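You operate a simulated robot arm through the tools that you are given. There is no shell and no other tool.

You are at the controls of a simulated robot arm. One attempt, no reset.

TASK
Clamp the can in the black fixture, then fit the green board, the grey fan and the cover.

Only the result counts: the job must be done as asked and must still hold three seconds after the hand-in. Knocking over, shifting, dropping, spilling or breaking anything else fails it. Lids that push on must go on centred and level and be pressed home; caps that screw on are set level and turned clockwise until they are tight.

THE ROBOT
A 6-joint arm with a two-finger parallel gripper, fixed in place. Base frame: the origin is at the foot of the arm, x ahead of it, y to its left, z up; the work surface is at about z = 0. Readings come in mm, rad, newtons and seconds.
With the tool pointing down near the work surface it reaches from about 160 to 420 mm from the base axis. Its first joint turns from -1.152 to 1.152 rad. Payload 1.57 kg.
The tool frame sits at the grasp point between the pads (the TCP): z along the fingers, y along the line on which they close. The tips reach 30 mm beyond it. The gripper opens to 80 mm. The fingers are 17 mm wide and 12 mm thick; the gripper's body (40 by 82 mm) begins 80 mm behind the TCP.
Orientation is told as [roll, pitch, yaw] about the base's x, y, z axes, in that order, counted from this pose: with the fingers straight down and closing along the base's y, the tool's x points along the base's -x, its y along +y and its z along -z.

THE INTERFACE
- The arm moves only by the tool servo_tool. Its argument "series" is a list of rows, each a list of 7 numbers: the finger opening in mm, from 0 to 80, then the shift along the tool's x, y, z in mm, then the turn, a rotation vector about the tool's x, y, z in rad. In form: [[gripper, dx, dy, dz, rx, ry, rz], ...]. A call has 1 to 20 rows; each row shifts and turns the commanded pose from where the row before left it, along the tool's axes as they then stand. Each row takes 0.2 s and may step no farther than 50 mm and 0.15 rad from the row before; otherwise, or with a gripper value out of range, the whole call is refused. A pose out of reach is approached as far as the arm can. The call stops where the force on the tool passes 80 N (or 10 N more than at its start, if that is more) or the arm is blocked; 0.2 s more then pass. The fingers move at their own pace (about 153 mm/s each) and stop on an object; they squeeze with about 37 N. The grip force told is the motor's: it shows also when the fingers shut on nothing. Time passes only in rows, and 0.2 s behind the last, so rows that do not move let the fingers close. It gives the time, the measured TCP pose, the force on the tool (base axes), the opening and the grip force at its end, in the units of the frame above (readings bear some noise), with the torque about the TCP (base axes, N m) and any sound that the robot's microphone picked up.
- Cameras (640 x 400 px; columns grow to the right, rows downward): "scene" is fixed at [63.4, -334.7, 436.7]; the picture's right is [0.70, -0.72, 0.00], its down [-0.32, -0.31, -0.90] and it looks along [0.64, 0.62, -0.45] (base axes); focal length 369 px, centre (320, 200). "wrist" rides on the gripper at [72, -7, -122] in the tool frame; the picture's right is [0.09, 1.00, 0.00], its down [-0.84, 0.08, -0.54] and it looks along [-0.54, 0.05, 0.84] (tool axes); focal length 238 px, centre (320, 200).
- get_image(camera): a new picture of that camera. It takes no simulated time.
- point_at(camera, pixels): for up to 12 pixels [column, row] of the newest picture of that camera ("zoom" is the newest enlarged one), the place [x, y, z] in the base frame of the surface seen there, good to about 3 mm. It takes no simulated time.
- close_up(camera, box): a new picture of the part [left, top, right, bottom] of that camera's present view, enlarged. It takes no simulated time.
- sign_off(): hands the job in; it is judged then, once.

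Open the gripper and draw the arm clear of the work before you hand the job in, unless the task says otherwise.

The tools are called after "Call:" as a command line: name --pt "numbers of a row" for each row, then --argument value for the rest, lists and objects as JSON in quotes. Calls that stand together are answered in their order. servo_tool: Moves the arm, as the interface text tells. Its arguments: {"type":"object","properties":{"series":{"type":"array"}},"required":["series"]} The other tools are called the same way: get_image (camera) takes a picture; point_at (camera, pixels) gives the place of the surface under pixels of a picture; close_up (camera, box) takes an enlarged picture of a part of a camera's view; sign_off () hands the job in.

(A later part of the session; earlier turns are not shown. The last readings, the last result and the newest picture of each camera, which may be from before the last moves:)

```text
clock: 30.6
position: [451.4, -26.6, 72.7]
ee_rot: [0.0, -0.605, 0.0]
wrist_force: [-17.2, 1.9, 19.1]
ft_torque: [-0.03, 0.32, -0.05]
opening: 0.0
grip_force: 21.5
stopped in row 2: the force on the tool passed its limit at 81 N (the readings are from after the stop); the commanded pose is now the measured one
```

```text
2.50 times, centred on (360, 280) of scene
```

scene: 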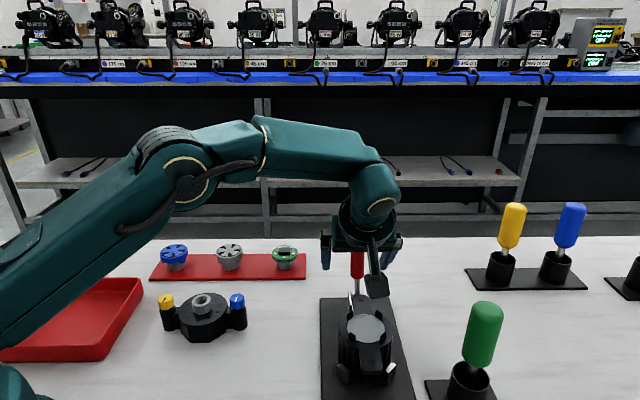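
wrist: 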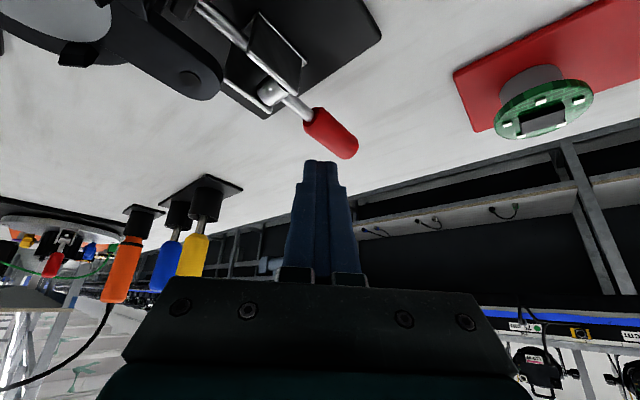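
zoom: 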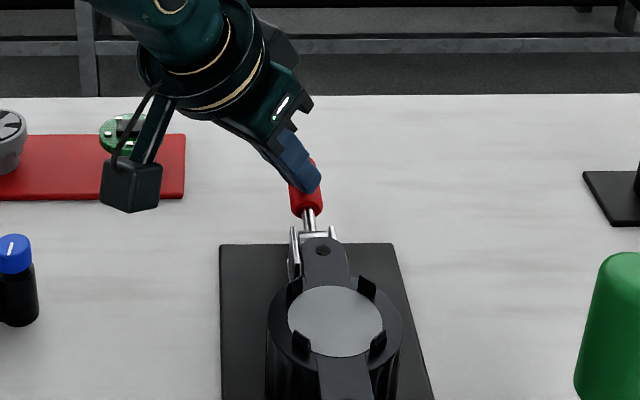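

The lever is at its hard stop (81 N), so the can is clamped. Now I lift off and move to look at the board at (438,115).

Call:
servo_tool --pt "0 0 0 -45 0 0 0" --pt "0 0 0 -45 0 0 0" --pt "40 0 40 -20 0 0.15 0" --pt "80 0 40 0 0 0.15 0" --pt "80 0 40 0 0 0 0" --pt "80 0 0 0 0 0 0"

Call:
get_image --camera "wrist"

Call:
get_image --camera "scene"

```text
clock: 32.0
position: [388.4, 98.2, 164.2]
ee_rot: [-0.001, -0.303, 0.0]
wrist_force: [0.4, 0.3, -0.5]
ft_torque: [0.03, -0.01, 0.01]
opening: 79.9
grip_force: 0.0
```

```text
taken
```

wrist: 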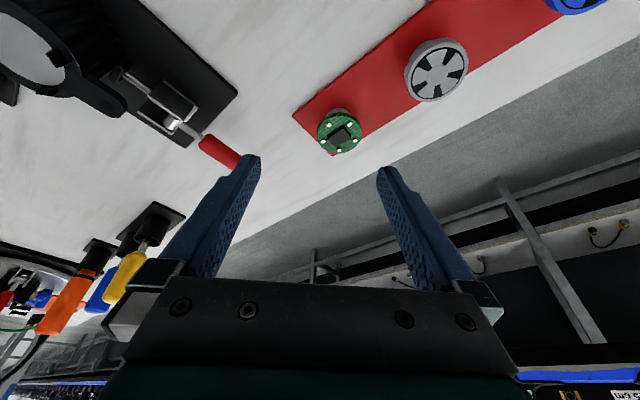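

```text
taken
```

scene: 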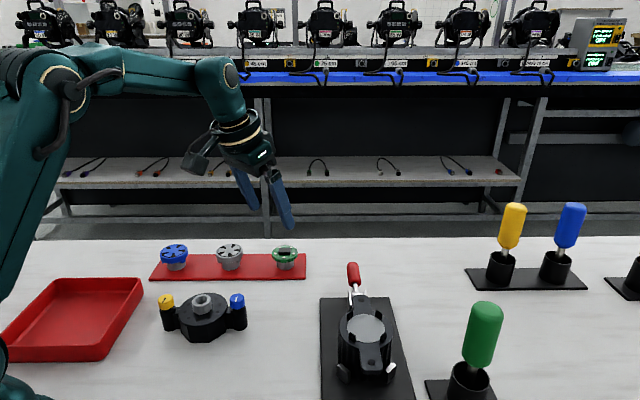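

Zooming in on the board and fan, and the can top, for details.

Call:
close_up --camera "wrist" --box '[290, 20, 490, 170]'

Call:
point_at --camera "zoom" --pixels '[[165, 360], [90, 350], [228, 350], [150, 290], [180, 405], [500, 160], [365, 160], [565, 120], [480, 225], [440, 55]]'

Call:
close_up --camera "wrist" --box '[305, 95, 375, 160]'

Call:
close_up --camera "scene" --box '[150, 235, 310, 285]'

Call:
close_up --camera "scene" --box '[335, 290, 405, 380]'

```text
2.67 times, centred on (390, 95) of wrist
```

zoom: 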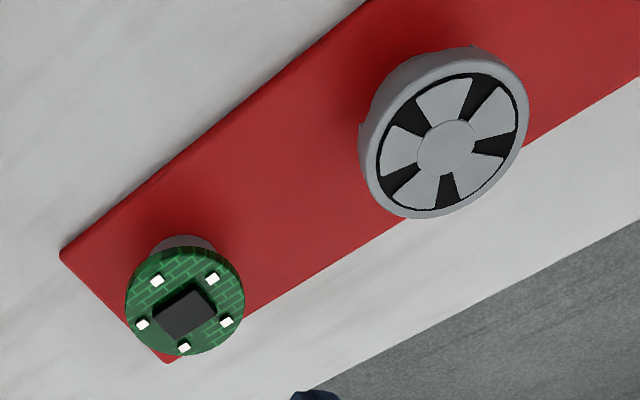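

```text
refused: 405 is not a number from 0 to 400
```

```text
6.15 times, centred on (340, 128) of wrist
```

zoom: 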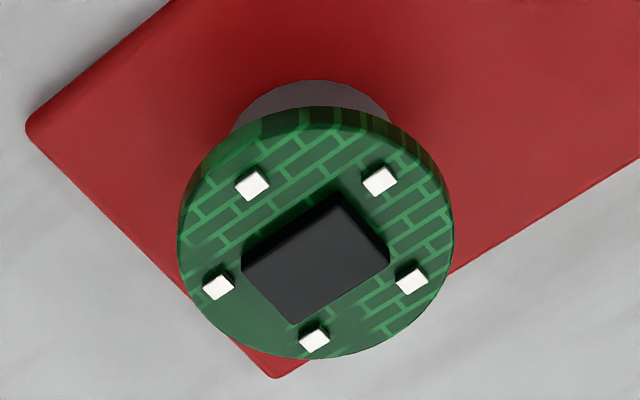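

```text
4.00 times, centred on (230, 260) of scene
```

zoom: 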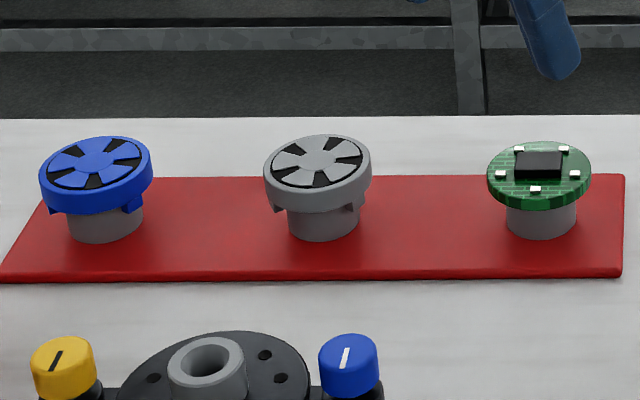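

```text
4.44 times, centred on (370, 335) of scene
```

zoom: 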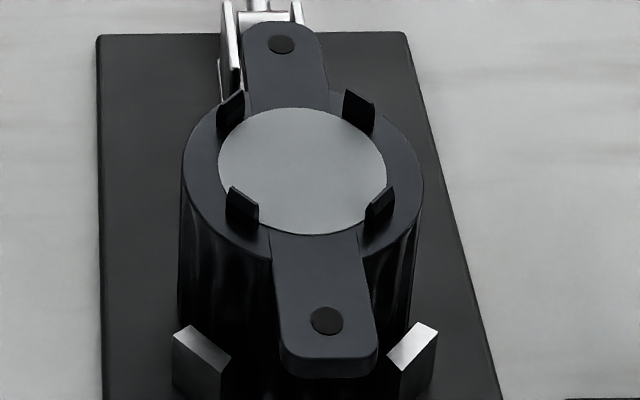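

Measuring board/fan rims and can features.

Call:
point_at --camera "zoom" --pixels '[[300, 170], [225, 170], [378, 170], [300, 115], [300, 228], [233, 100], [362, 100], [240, 195], [382, 195], [200, 170], [410, 180], [300, 250]]'

Call:
point_at --camera "wrist" --pixels '[[341, 130], [323, 130], [357, 130], [338, 117], [342, 150], [440, 72], [411, 68], [462, 68], [437, 44], [440, 96]]'

Call:
point_at --camera "scene" --pixels '[[287, 250], [273, 253], [297, 253], [285, 262], [230, 249], [217, 252], [241, 250], [230, 259], [287, 277], [300, 272], [220, 261]]'

```text
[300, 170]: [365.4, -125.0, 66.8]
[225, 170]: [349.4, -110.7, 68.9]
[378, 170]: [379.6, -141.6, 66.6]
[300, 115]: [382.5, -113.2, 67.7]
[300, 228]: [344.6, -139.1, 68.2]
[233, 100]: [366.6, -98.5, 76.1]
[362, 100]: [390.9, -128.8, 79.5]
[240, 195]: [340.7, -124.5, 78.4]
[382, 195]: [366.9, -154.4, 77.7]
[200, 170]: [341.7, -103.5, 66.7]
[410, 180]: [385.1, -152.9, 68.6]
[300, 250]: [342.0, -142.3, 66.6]
```

```text
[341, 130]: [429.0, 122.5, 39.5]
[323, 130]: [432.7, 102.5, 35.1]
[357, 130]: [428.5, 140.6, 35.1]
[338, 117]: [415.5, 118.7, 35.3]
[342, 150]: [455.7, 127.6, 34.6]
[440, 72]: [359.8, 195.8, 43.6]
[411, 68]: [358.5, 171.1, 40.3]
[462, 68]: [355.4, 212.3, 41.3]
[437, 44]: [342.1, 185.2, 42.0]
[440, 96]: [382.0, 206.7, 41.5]
```

```text
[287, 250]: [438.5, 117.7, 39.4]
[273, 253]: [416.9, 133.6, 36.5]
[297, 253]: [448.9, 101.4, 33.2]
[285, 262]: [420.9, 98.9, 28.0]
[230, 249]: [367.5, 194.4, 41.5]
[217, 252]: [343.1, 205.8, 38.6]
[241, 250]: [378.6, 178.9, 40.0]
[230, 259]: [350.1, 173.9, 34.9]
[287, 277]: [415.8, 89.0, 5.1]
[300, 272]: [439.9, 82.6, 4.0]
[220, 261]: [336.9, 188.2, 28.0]
```

The prongs are at ±x/±y about (366,-126.5), tops z≈78; deck z≈67.5. I need the fan's lug layout, so I'll zoom in more from both cameras.

Call:
close_up --camera "scene" --box '[212, 240, 248, 275]'

Call:
close_up --camera "wrist" --box '[400, 25, 490, 110]'

Call:
close_up --camera "scene" --box '[150, 285, 255, 345]'

Call:
close_up --camera "scene" --box '[268, 240, 304, 275]'

```text
11.43 times, centred on (230, 258) of scene
```

zoom: 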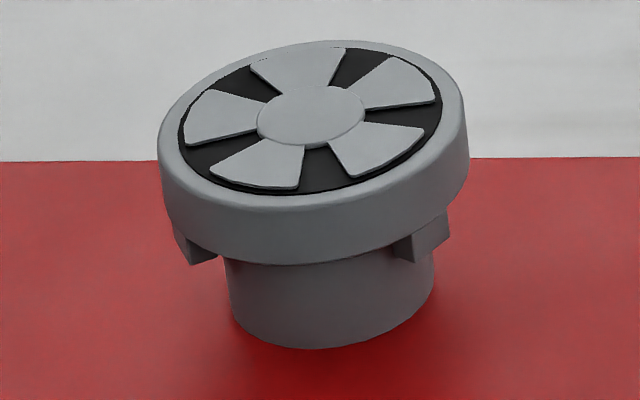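

```text
4.71 times, centred on (445, 68) of wrist
```

zoom: 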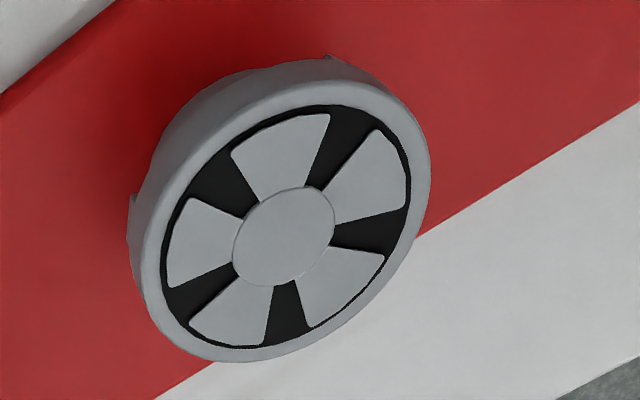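

```text
6.10 times, centred on (202, 315) of scene
```

zoom: 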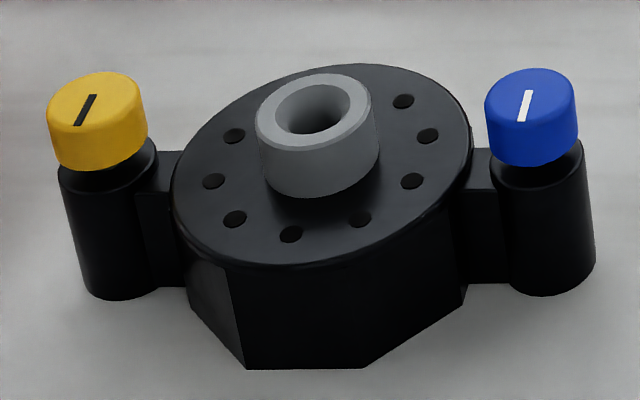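

```text
11.43 times, centred on (286, 258) of scene
```

zoom: 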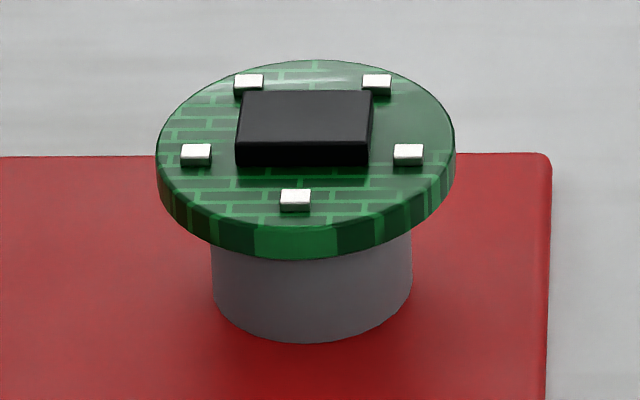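

The fan has snap lugs at −x and −y (so same angles as the can's prongs). Zooming into the prongs for their shape.

Call:
close_up --camera "scene" --box '[342, 303, 392, 350]'

Call:
close_up --camera "wrist" --box '[0, 0, 150, 110]'

Call:
close_up --camera "scene" --box '[340, 255, 370, 300]'

```text
8.51 times, centred on (367, 326) of scene
```

zoom: 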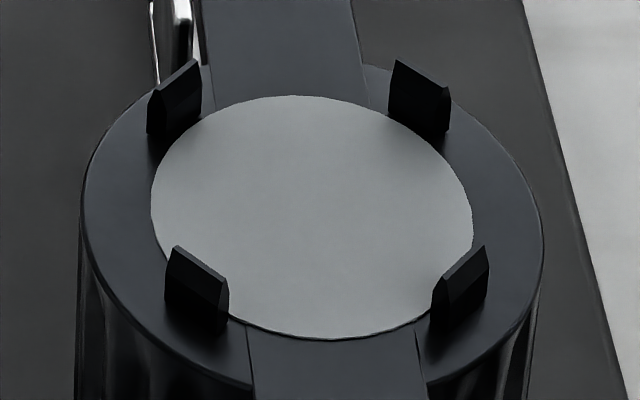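

```text
3.64 times, centred on (75, 55) of wrist
```

zoom: 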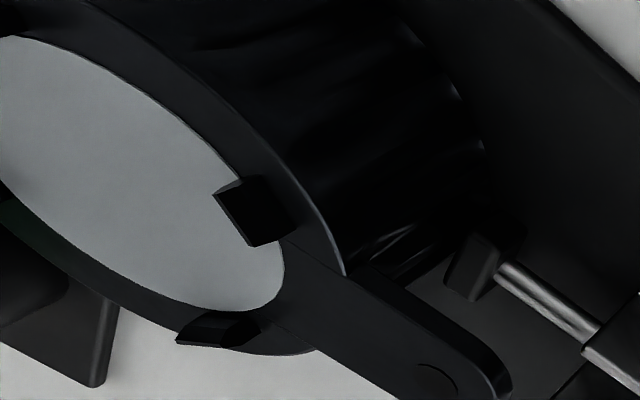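

```text
8.89 times, centred on (355, 278) of scene
```

zoom: 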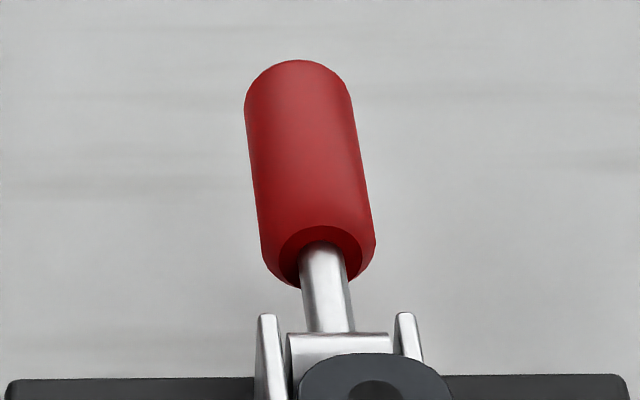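

Prongs are inward barbed snap plates at ±x/±y; lugs line up without turning. Now I yaw to +45° (keeping the 0.3 rad tilt) and go to a pre-grasp above the board.

Call:
servo_tool --pt "80 0 0 0 -0.0387 0 -0.125" --pt "80 0 0 0 -0.0387 0 -0.125" --pt "80 0 0 0 -0.0387 0 -0.125" --pt "80 0 0 0 -0.0387 0 -0.125" --pt "80 0 0 0 -0.0387 0 -0.125" --pt "80 0 0 0 -0.0387 0 -0.125" --pt "80 -3 -8.8 25 0 0 0" --pt "80 -3.1 -8.8 26 0 0 0" --pt "80 0 0 0 0 0 0"

Call:
get_image --camera "wrist"

Call:
close_up --camera "wrist" --box '[250, 90, 400, 200]'

```text
clock: 34.0
position: [416.7, 95.8, 115.4]
ee_rot: [-0.005, -0.303, 0.787]
wrist_force: [-0.3, -0.4, 0.1]
ft_torque: [0.04, -0.04, 0.0]
opening: 80.0
grip_force: 0.1
```

```text
taken
```

wrist: 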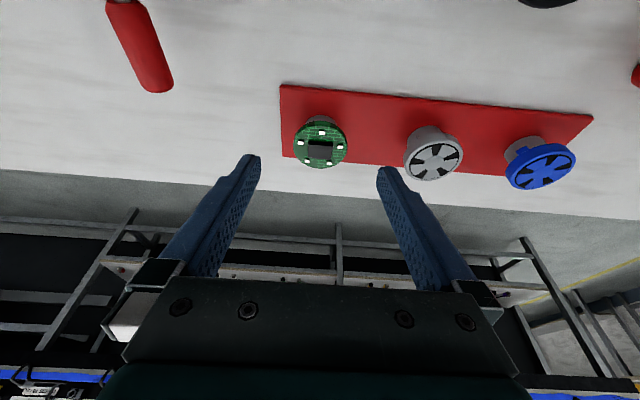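

```text
3.64 times, centred on (325, 145) of wrist
```

zoom: 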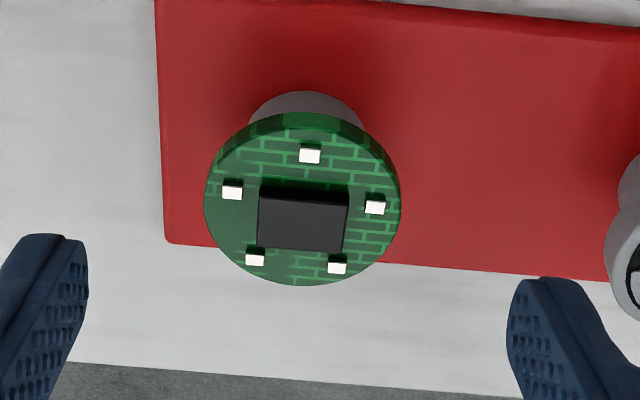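

Board visible at zoom (303,200); measuring its rim to get the centre.

Call:
point_at --camera "zoom" --pixels '[[213, 185], [392, 195], [225, 150], [375, 150], [240, 255], [370, 255], [300, 272], [300, 125], [300, 281], [222, 245], [390, 235], [305, 215]]'

```text
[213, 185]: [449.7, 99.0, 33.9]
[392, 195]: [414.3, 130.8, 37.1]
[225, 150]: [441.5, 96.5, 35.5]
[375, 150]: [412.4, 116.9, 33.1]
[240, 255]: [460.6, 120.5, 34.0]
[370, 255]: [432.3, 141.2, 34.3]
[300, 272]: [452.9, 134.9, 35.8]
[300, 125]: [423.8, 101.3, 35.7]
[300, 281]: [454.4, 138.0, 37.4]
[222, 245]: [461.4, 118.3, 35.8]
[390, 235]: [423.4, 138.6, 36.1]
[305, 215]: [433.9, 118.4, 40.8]
```

Board centre fits to about (u 394, v 224–226), r≈24.3. I'll descend part of the way and recheck.

Call:
servo_tool --pt "80 -2.7 0.7 18 0 0 0" --pt "80 -2.8 0.7 18 0 0 0" --pt "80 0 0 0 0 0 0"

Call:
get_image --camera "wrist"

Call:
close_up --camera "wrist" --box '[240, 110, 400, 220]'

Call:
close_up --camera "scene" --box '[240, 200, 320, 280]'

```text
clock: 34.8
position: [427.2, 108.6, 82.8]
ee_rot: [-0.004, -0.304, 0.787]
wrist_force: [-0.1, -0.4, -0.9]
ft_torque: [0.01, -0.01, 0.01]
opening: 79.9
grip_force: 0.1
```

```text
taken
```

wrist: 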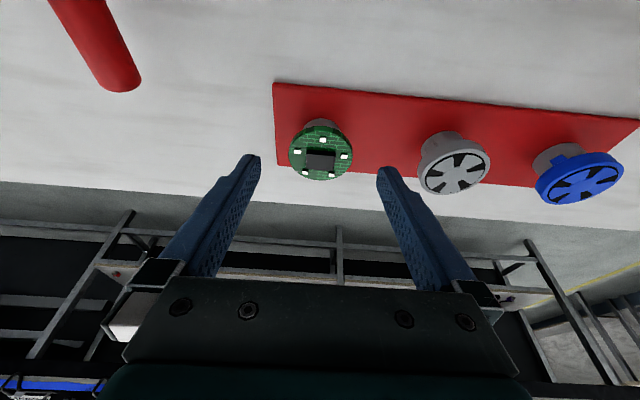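

```text
3.64 times, centred on (320, 165) of wrist
```

zoom: 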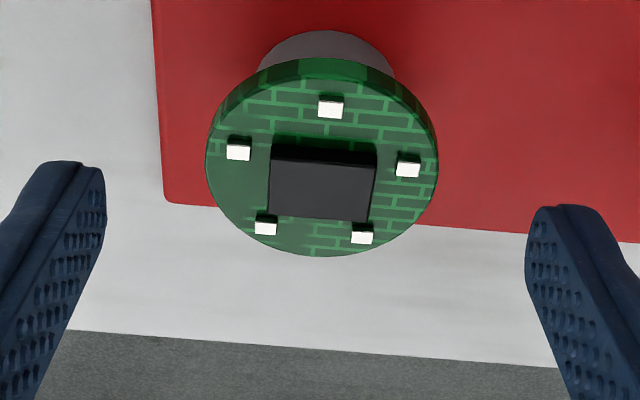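

```text
5.00 times, centred on (280, 240) of scene
```

zoom: 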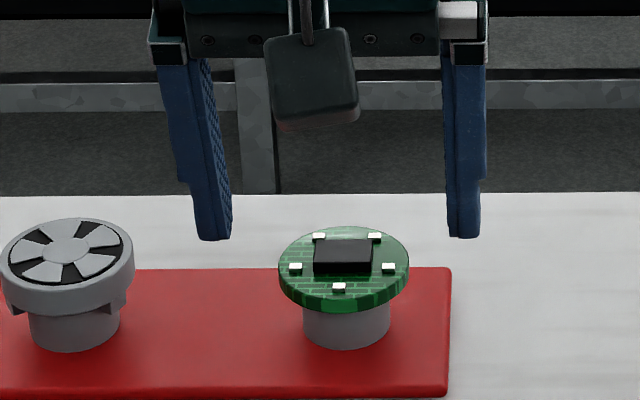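

Board is laterally centred at (320.5,154). Descending the last 23 mm, then checking before closing.

Call:
servo_tool --pt "80 1.1 0 12 0 0 0" --pt "80 1.1 0 11.5 0 0 0" --pt "80 0 0 0 0 0 0"

Call:
close_up --camera "wrist" --box '[240, 110, 400, 220]'

Call:
close_up --camera "scene" --box '[250, 215, 320, 280]'

```text
clock: 35.6
position: [431.9, 112.3, 60.4]
ee_rot: [-0.003, -0.305, 0.786]
wrist_force: [-0.5, 0.3, -0.6]
ft_torque: [-0.03, -0.01, 0.03]
opening: 80.1
grip_force: 0.0
```

```text
3.64 times, centred on (320, 165) of wrist
```

zoom: 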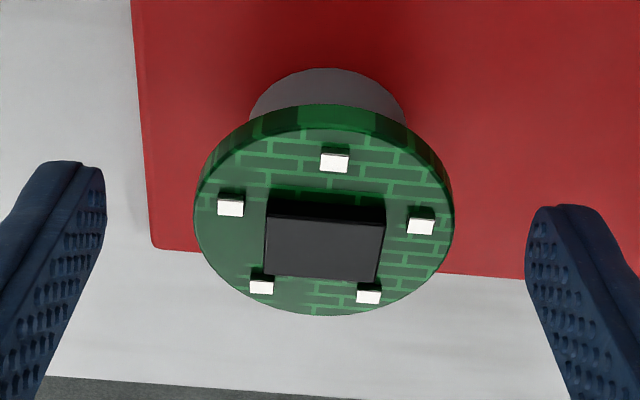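

```text
6.15 times, centred on (285, 248) of scene
```

zoom: 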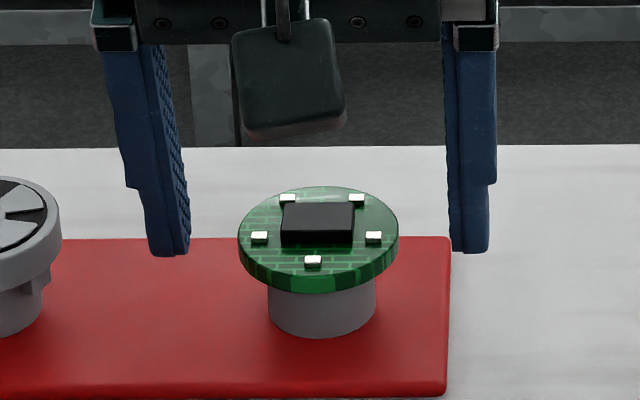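

Fingers straddle the board symmetrically (within ~1 mm). Closing on it.

Call:
servo_tool --pt "60 0 0.7 0 0 0 0" --pt "54 0 0 0 0 0 0" --pt "50 0 0 0 0 0 0" --pt "46 0 0 0 0 0 0" --pt "40 0 0 0 0 0 0" --pt "40 0 0 0 0 0 0"

Call:
close_up --camera "wrist" --box '[240, 110, 400, 220]'

Call:
close_up --camera "scene" --box '[250, 215, 320, 280]'

```text
clock: 37.0
position: [430.8, 113.0, 60.1]
ee_rot: [-0.004, -0.303, 0.786]
wrist_force: [-0.7, 0.5, -0.5]
ft_torque: [-0.01, -0.01, 0.03]
opening: 47.6
grip_force: 37.1
```

```text
3.64 times, centred on (320, 165) of wrist
```

zoom: 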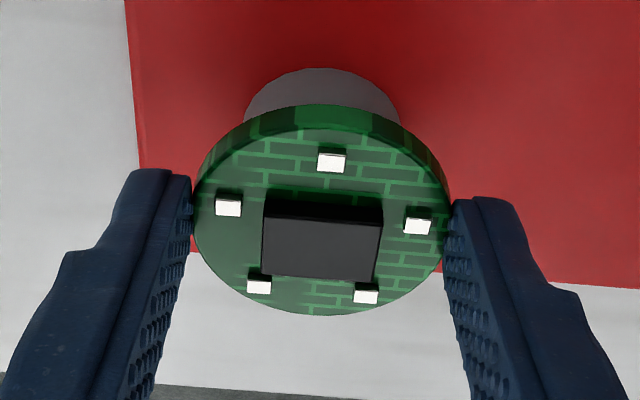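

```text
6.15 times, centred on (285, 248) of scene
```

zoom: 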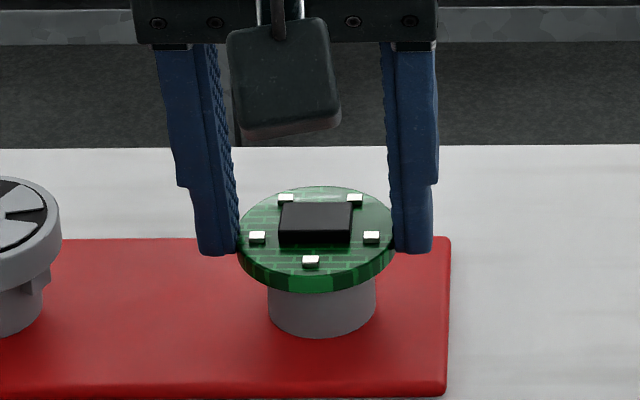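

The board is gripped (47.6 mm, 37 N). Lifting straight up slowly.

Call:
servo_tool --pt "40 -1.48 0 -4.8 0 0 0" --pt "40 -2.96 0 -9.55 0 0 0" --pt "40 -4.4 0 -14.3 0 0 0" --pt "40 -5.9 0 -19.1 0 0 0" --pt "40 -5.9 0 -19.1 0 0 0" --pt "40 0 0 0 0 0 0"

Call:
close_up --camera "wrist" --box '[240, 110, 400, 220]'

Call:
close_up --camera "scene" --box '[240, 180, 320, 280]'

```text
clock: 38.4
position: [431.3, 112.7, 129.9]
ee_rot: [-0.003, -0.304, 0.784]
wrist_force: [0.5, -0.6, 0.1]
ft_torque: [0.0, 0.0, 0.03]
opening: 47.7
grip_force: 36.5
```

```text
3.64 times, centred on (320, 165) of wrist
```

zoom: 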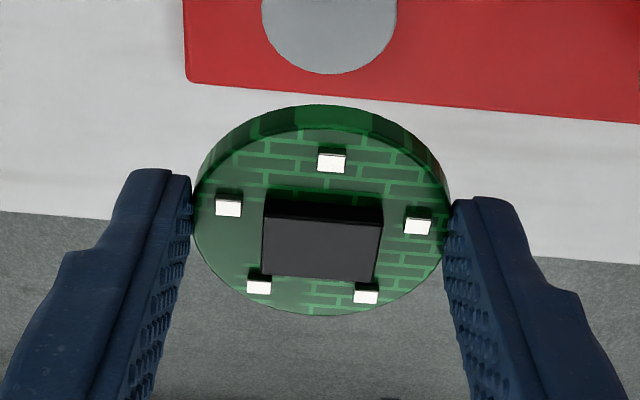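

```text
4.00 times, centred on (280, 230) of scene
```

zoom: 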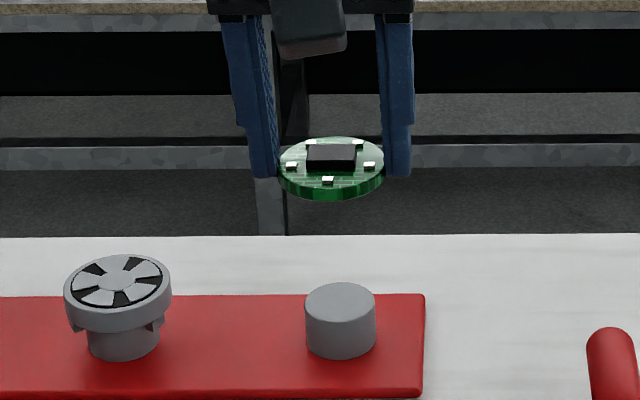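

The board is held exactly as picked and level. Measuring its centre relative to the tool.

Call:
point_at --camera "wrist" --pixels '[[319, 147], [319, 195], [300, 150], [340, 150], [298, 190], [340, 190], [287, 170], [352, 170], [322, 170], [310, 147], [330, 147], [320, 193]]'

Call:
get_image --camera "scene"

Call:
point_at --camera "scene" --pixels '[[283, 218], [270, 220], [295, 220], [283, 228], [273, 215], [293, 215], [272, 224], [294, 224]]'

```text
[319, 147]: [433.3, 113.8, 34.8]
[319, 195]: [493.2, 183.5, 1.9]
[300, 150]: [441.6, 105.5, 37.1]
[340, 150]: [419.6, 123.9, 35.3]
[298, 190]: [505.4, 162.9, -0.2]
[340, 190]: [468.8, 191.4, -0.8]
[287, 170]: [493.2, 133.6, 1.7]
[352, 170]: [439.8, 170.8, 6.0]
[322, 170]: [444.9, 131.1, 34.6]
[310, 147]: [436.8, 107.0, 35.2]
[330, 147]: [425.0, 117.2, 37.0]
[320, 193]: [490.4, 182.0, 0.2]
```

```text
taken
```

scene: 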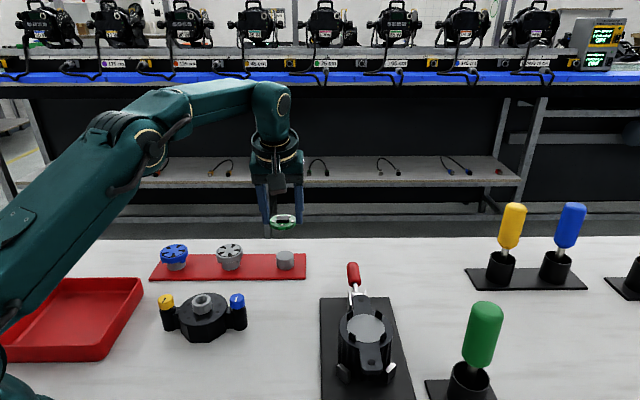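

```text
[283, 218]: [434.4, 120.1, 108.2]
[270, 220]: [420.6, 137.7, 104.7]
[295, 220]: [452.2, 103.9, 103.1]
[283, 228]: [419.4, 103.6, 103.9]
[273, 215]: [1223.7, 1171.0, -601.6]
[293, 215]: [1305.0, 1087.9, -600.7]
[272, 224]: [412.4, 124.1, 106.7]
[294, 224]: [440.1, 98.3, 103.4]
```

Those wrist points belonged to an older full picture; taking a fresh wrist image and measuring again.

Call:
get_image --camera "wrist"

Call:
point_at --camera "wrist" --pixels '[[318, 147], [319, 194], [300, 151], [340, 151], [298, 190], [340, 190], [286, 170], [353, 170], [291, 180], [349, 180]]'

```text
taken
```

wrist: 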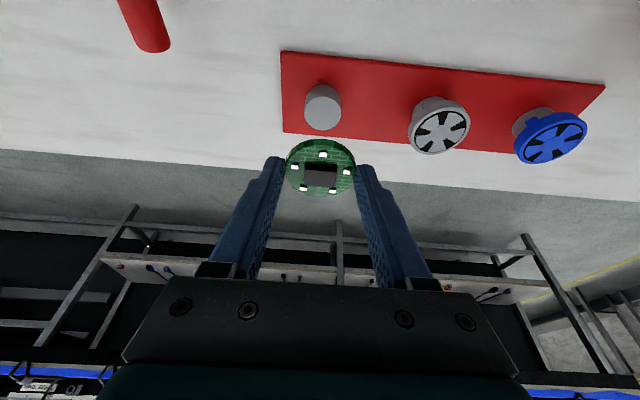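

```text
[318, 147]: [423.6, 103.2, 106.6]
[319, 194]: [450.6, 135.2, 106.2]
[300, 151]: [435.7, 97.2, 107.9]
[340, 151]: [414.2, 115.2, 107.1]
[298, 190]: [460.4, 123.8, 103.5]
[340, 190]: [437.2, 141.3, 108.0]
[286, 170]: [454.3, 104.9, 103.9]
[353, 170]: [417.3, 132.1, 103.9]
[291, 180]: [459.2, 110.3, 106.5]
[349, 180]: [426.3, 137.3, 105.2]
```

Board centre sits ~8 mm out along the tilt from the TCP, top at z≈106. Carrying it horizontally to above the can, holding orientation.

Call:
servo_tool --pt "40 17.8 -10.3 -5.5 0 0 0" --pt "40 35.6 -20.5 -11 0 0 0" --pt "40 35.6 -20.5 -11 0 0 0" --pt "40 35.6 -20.5 -11 0 0 0" --pt "40 35.6 -20.5 -11 0 0 0" --pt "40 35.6 -20.5 -11 0 0 0" --pt "40 17.6 -10.4 -5.6 0 0 0" --pt "40 0 0 0 0 0 0"

Call:
get_image --camera "wrist"

Call:
get_image --camera "scene"

Call:
close_up --camera "wrist" --box '[240, 90, 400, 220]'

Call:
close_up --camera "scene" --box '[320, 250, 410, 370]'

```text
clock: 40.2
position: [355.7, -133.5, 129.4]
ee_rot: [-0.005, -0.304, 0.788]
wrist_force: [-0.6, -0.4, -0.1]
ft_torque: [-0.02, -0.01, 0.0]
opening: 47.5
grip_force: 36.9
```

```text
taken
```

wrist: 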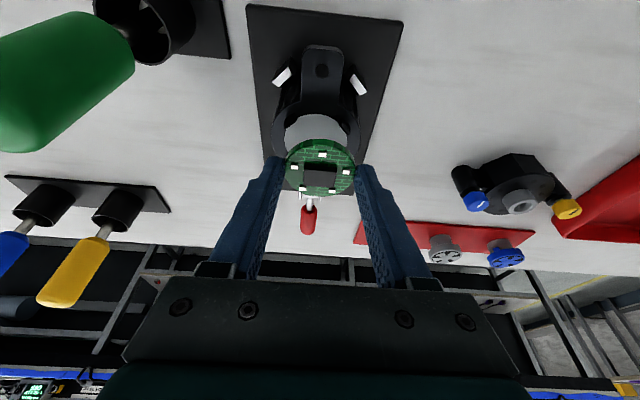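

```text
taken
```

scene: 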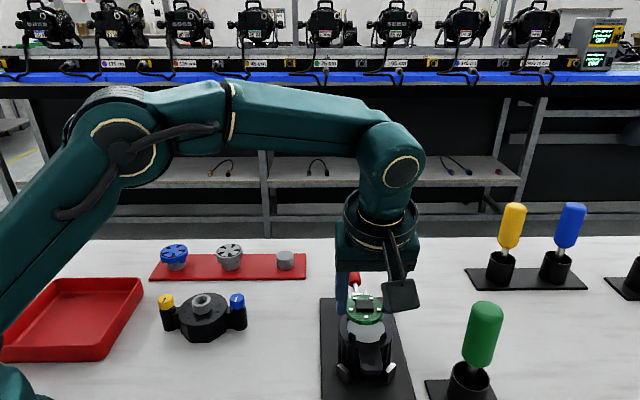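

```text
3.08 times, centred on (320, 155) of wrist
```

zoom: 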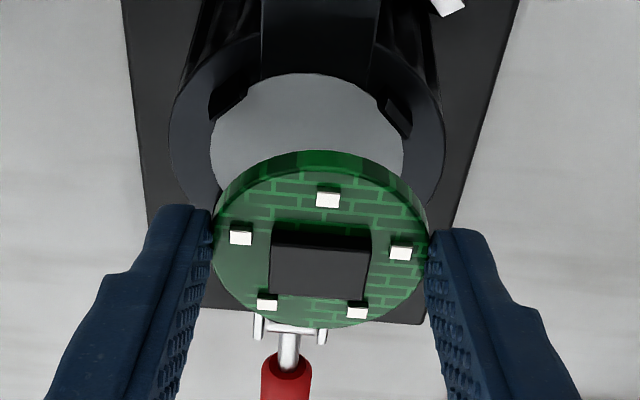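

```text
3.33 times, centred on (365, 310) of scene
```

zoom: 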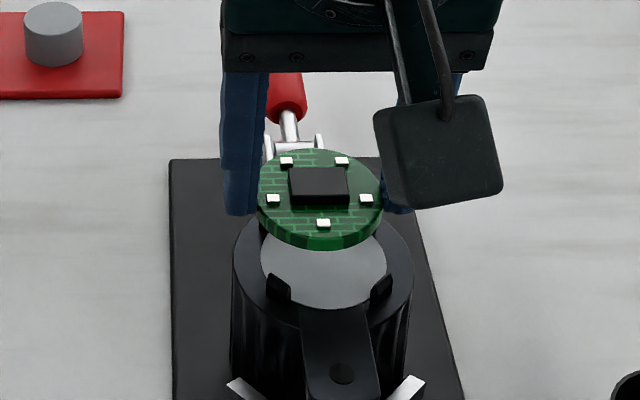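

Board is above the can. Measuring both in the same scene zoom so systematic errors cancel.

Call:
point_at --camera "zoom" --pixels '[[262, 195], [379, 195], [300, 153], [340, 153], [300, 236], [340, 236], [320, 185], [264, 263], [384, 263], [320, 302], [275, 288], [381, 288]]'

Call:
point_at --camera "wrist" --pixels '[[318, 147], [319, 194], [300, 151], [340, 151], [298, 190], [340, 190], [286, 170], [353, 170], [291, 122], [346, 122], [318, 112], [348, 138]]'

```text
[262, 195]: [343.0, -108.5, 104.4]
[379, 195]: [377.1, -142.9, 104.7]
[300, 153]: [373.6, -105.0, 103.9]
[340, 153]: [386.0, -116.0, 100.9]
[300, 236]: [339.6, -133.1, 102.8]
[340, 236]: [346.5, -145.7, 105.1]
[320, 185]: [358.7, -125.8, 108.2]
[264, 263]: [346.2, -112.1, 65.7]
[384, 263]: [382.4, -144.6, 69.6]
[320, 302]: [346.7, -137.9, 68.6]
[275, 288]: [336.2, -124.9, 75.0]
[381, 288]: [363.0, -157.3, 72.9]
```

```text
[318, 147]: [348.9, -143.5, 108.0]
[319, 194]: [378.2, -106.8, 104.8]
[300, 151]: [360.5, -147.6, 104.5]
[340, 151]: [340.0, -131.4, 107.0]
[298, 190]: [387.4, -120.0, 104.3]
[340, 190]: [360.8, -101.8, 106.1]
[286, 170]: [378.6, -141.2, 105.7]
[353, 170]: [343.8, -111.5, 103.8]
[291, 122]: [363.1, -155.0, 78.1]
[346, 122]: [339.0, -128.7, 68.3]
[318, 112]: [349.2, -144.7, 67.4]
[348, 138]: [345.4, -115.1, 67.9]
```

Relative measurement in both cameras says the board must go +1.4 mm in u and +4.4 mm in v. I shift and descend to just above the prong tops.

Call:
servo_tool --pt "40 -1.34 -4.4 0.42 0 0 0" --pt "40 2.7 0 8.6 0 0 0" --pt "40 2.7 0 8.6 0 0 0" --pt "40 0 0 0 0 0 0"

Call:
get_image --camera "wrist"

Call:
close_up --camera "wrist" --box '[260, 100, 380, 210]'

Call:
close_up --camera "scene" --box '[330, 280, 400, 350]'

```text
clock: 41.2
position: [360.5, -133.5, 112.6]
ee_rot: [-0.004, -0.304, 0.784]
wrist_force: [0.7, 0.4, -1.3]
ft_torque: [-0.01, 0.0, 0.05]
opening: 47.6
grip_force: 36.5
```

```text
taken
```

wrist: 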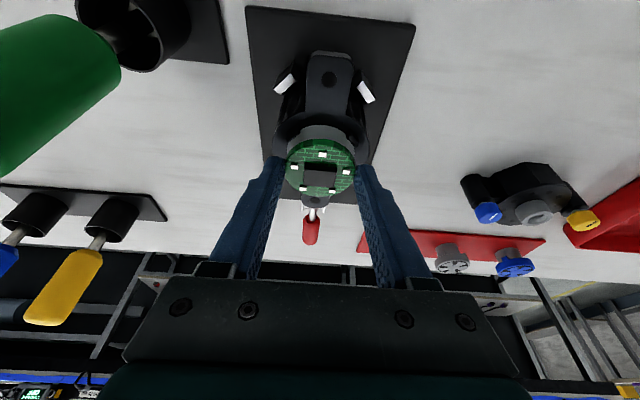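

```text
3.64 times, centred on (320, 155) of wrist
```

zoom: 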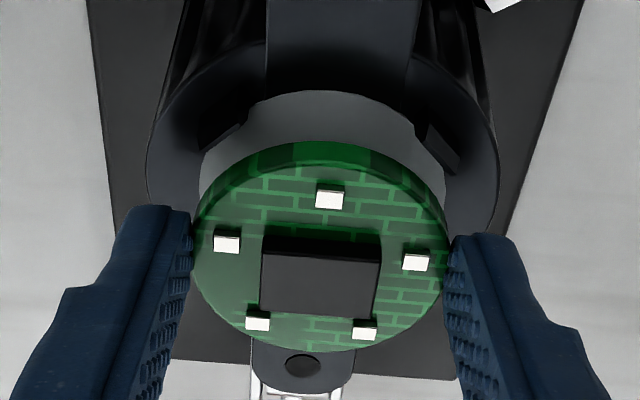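

```text
5.71 times, centred on (365, 315) of scene
```

zoom: 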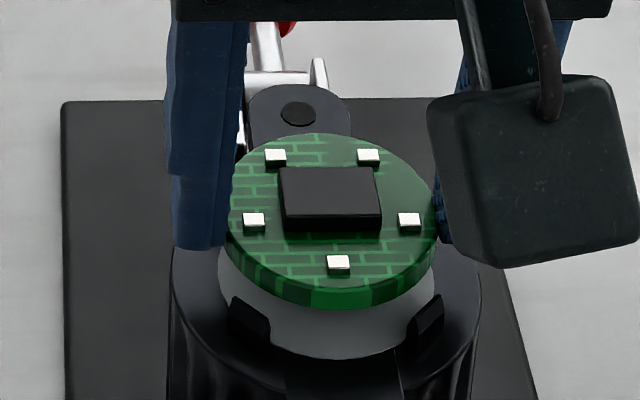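

Lateral alignment is within ~0.5 mm; the u offset maybe 0.5 mm too far. Small correction and descend slowly, watching the force.

Call:
servo_tool --pt "40 0.4 -0.3 -0.1 0 0 0" --pt "40 1.2 0 3.8 0 0 0" --pt "40 1.2 0 3.8 0 0 0" --pt "40 0 0 0 0 0 0"

Call:
close_up --camera "wrist" --box '[260, 100, 380, 210]'

Call:
close_up --camera "scene" --box '[330, 280, 400, 350]'

```text
clock: 42.2
position: [361.3, -134.6, 104.0]
ee_rot: [-0.002, -0.302, 0.785]
wrist_force: [-8.8, -0.3, 1.6]
ft_torque: [0.03, 0.2, 0.06]
opening: 47.6
grip_force: 36.9
```

```text
3.64 times, centred on (320, 155) of wrist
```

zoom: 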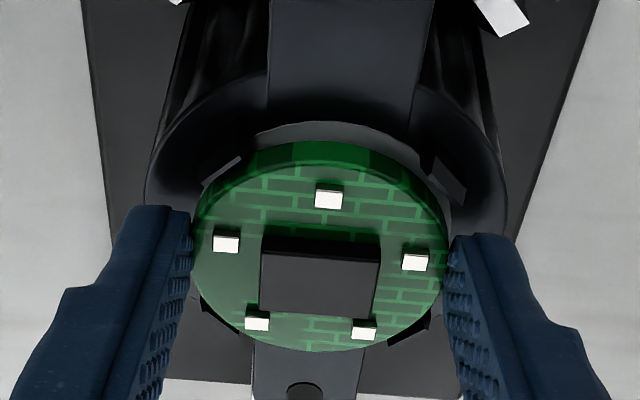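

```text
5.71 times, centred on (365, 315) of scene
```

zoom: 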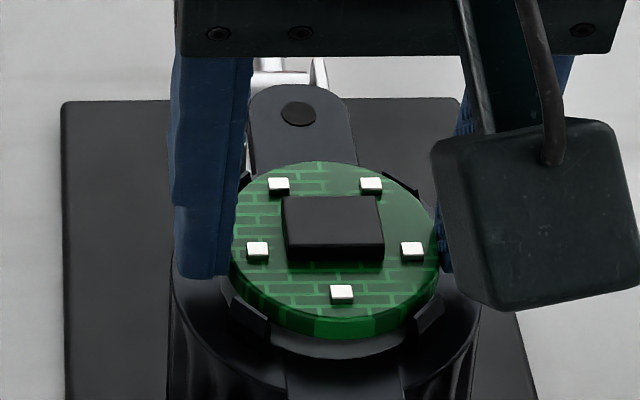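

A 9 N push toward −x shows the +x prong touching. I'll shift ~0.7 mm to −x and lower a bit more.

Call:
servo_tool --pt "40 0.5 0.5 -0.15 0 0 0" --pt "40 0 0 0 0 0 0"

```text
clock: 42.8
position: [360.5, -135.4, 103.0]
ee_rot: [-0.001, -0.305, 0.787]
wrist_force: [-6.6, -0.4, -0.1]
ft_torque: [0.0, 0.19, 0.02]
opening: 47.8
grip_force: 37.5
```

Call:
servo_tool --pt "40 0.5 0.5 -0.15 0 0 0" --pt "40 0.3 0 0.95 0 0 0" --pt "40 0 0 0 0 0 0"

Call:
close_up --camera "wrist" --box '[260, 100, 380, 210]'

```text
clock: 43.6
position: [361.2, -135.6, 102.8]
ee_rot: [-0.004, -0.303, 0.787]
wrist_force: [-2.7, 0.8, 0.6]
ft_torque: [0.0, 0.06, 0.02]
opening: 47.7
grip_force: 36.5
```

```text
3.64 times, centred on (320, 155) of wrist
```

zoom: 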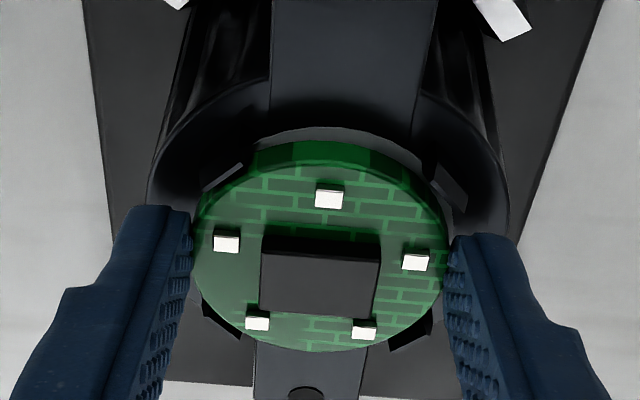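

Force is down to ~3 N. Lowering further in 1 mm steps.

Call:
servo_tool --pt "40 0.5 0.1 0.9 0 0 0" --pt "40 0.3 0 0.95 0 0 0" --pt "40 0.3 0 0.95 0 0 0" --pt "40 0 0 0 0 0 0"

Call:
close_up --camera "scene" --box '[330, 280, 400, 350]'

```text
clock: 44.6
position: [362.3, -135.6, 100.0]
ee_rot: [-0.003, -0.304, 0.787]
wrist_force: [0.3, 4.5, 4.1]
ft_torque: [0.24, 0.06, 0.02]
opening: 47.3
grip_force: 37.2
```

```text
5.71 times, centred on (365, 315) of scene
```

zoom: 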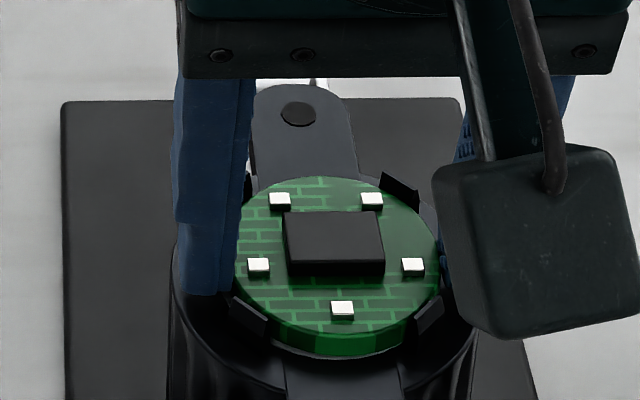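

The board is down between the prongs, ~1 mm from the deck. Releasing and lifting off to inspect.

Call:
servo_tool --pt "60 0 0 0 0 0 0" --pt "80 0 0 0 0 0 0" --pt "80 -6 0 -19.1 0 0 0" --pt "80 -6 0 -19.1 0 0 0" --pt "80 -6 0 -19.1 0 0 0" --pt "80 0 0 0 0 0 0"

Call:
get_image --camera "wrist"

Call:
close_up --camera "wrist" --box '[250, 60, 390, 180]'

Call:
close_up --camera "scene" --box '[330, 280, 400, 350]'

```text
clock: 46.0
position: [361.1, -134.4, 160.6]
ee_rot: [-0.003, -0.304, 0.784]
wrist_force: [1.2, 0.5, 0.4]
ft_torque: [-0.01, 0.01, -0.04]
opening: 80.2
grip_force: 0.2
```

```text
taken
```

wrist: 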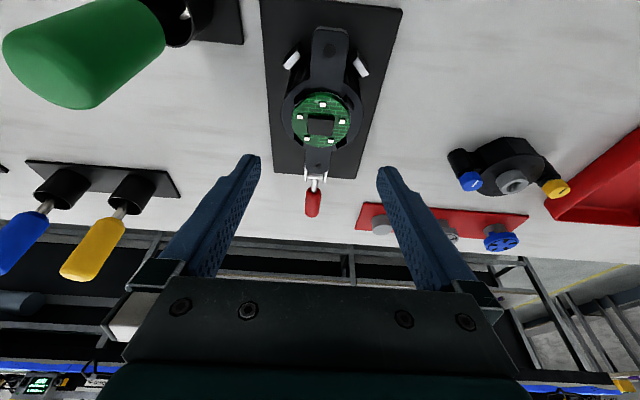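

```text
3.33 times, centred on (320, 120) of wrist
```

zoom: 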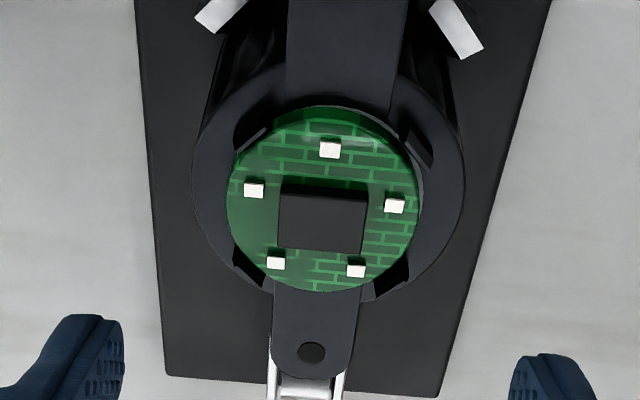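

```text
5.71 times, centred on (365, 315) of scene
```

zoom: 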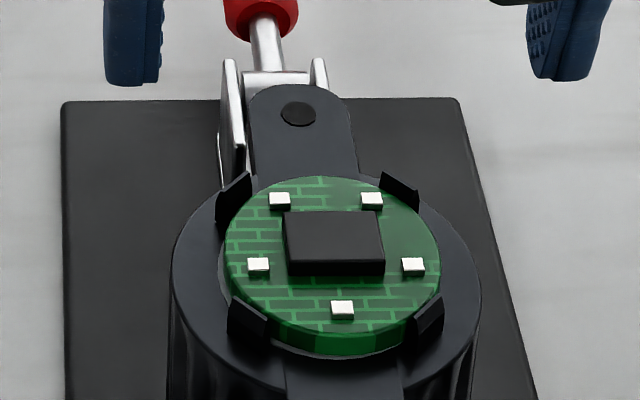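

Board sits between the prongs. Checking its height relative to the deck.

Call:
point_at --camera "zoom" --pixels '[[300, 190], [240, 245], [430, 250], [330, 325], [340, 345], [200, 300], [460, 290], [335, 375], [330, 240], [405, 185], [230, 190], [250, 310]]'

Call:
point_at --camera "wrist" --pixels '[[322, 98], [299, 120], [345, 122], [320, 144], [290, 115], [360, 120], [307, 130], [336, 130]]'

```text
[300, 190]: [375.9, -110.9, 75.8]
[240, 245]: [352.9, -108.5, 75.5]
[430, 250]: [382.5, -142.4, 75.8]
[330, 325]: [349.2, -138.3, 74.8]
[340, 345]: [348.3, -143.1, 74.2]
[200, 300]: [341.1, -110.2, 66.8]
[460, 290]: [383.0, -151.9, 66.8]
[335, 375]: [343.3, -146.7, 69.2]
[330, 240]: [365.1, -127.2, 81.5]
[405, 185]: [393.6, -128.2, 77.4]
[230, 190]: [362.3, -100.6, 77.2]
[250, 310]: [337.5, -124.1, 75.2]
```

```text
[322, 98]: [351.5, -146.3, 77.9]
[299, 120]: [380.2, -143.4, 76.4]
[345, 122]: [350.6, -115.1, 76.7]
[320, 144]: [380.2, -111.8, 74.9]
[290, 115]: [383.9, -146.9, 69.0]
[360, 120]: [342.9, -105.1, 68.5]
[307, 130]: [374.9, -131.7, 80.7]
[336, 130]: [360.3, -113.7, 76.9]
```

Board top is z≈75.5, ~2 mm above full seating perhaps, so I'll press it. Closing the fingers, making the tool vertical, lowering to z≈140.

Call:
servo_tool --pt "40 3 0 10 0 0.1013 0" --pt "0 2 0 10 0 0.1013 0" --pt "0 0 0 0 0 0.1013 0" --pt "0 0 0 0 0 0 0" --pt "0 0 0 0 0 0 0"

Call:
get_image --camera "wrist"

Call:
close_up --camera "wrist" --box '[250, 100, 390, 240]'

```text
clock: 47.2
position: [361.5, -135.1, 139.0]
ee_rot: [-0.003, 0.002, 0.786]
wrist_force: [0.5, -0.1, -0.5]
ft_torque: [0.02, 0.0, 0.02]
opening: 0.2
grip_force: 20.9
```

```text
taken
```

wrist: 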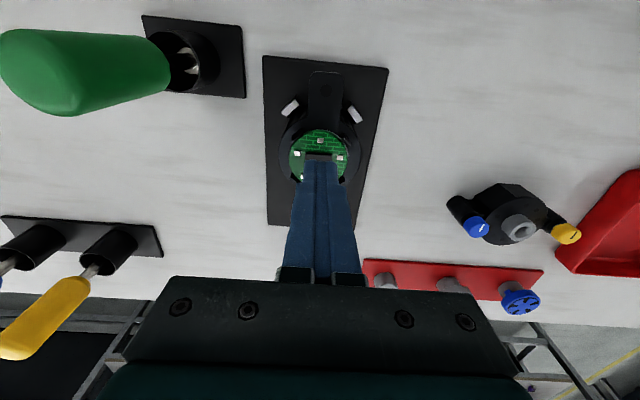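

```text
2.86 times, centred on (320, 170) of wrist
```

zoom: 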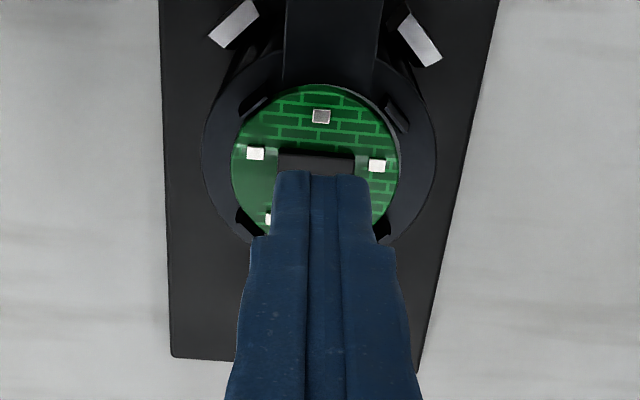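

Tool is vertical. I'll shift 9 mm to the board centre and press down onto the chip gently.

Call:
servo_tool --pt "0 -9 0 0 0 0 0" --pt "0 0 0 12 0 0 0" --pt "0 0 0 12 0 0 0" --pt "0 0 0 2 0 0 0" --pt "0 0 0 1 0 0 0" --pt "0 0 0 0 0 0 0"

```text
clock: 48.6
position: [366.3, -128.1, 113.3]
ee_rot: [-0.004, -0.001, 0.785]
wrist_force: [0.1, -1.2, -0.2]
ft_torque: [0.0, 0.0, -0.02]
opening: 0.1
grip_force: 21.3
```

Call:
servo_tool --pt "0 0 0 1 0 0 0" --pt "0 0 0 1 0 0 0" --pt "0 0 0 1 0 0 0" --pt "0 0 0 0 0 0 0"

Call:
close_up --camera "scene" --box '[330, 270, 400, 350]'

```text
clock: 49.6
position: [366.4, -128.1, 109.8]
ee_rot: [-0.003, 0.001, 0.786]
wrist_force: [-2.1, 1.6, 6.1]
ft_torque: [0.05, 0.07, 0.01]
opening: 0.0
grip_force: 21.1
```

```text
5.00 times, centred on (365, 310) of scene
```

zoom: 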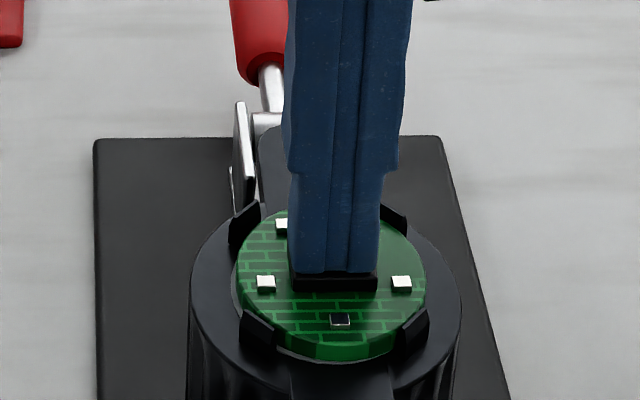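

Contact at tip z≈80 with 6 N. Pressing a few mm more in steps.

Call:
servo_tool --pt "0 0 0 1 0 0 0" --pt "0 0 0 1 0 0 0" --pt "0 0 0 0 0 0 0"

```text
clock: 50.4
position: [367.8, -128.1, 109.4]
ee_rot: [-0.007, -0.001, 0.786]
wrist_force: [-14.2, 6.7, 49.0]
ft_torque: [0.3, 0.45, 0.03]
opening: 0.3
grip_force: 21.1
```

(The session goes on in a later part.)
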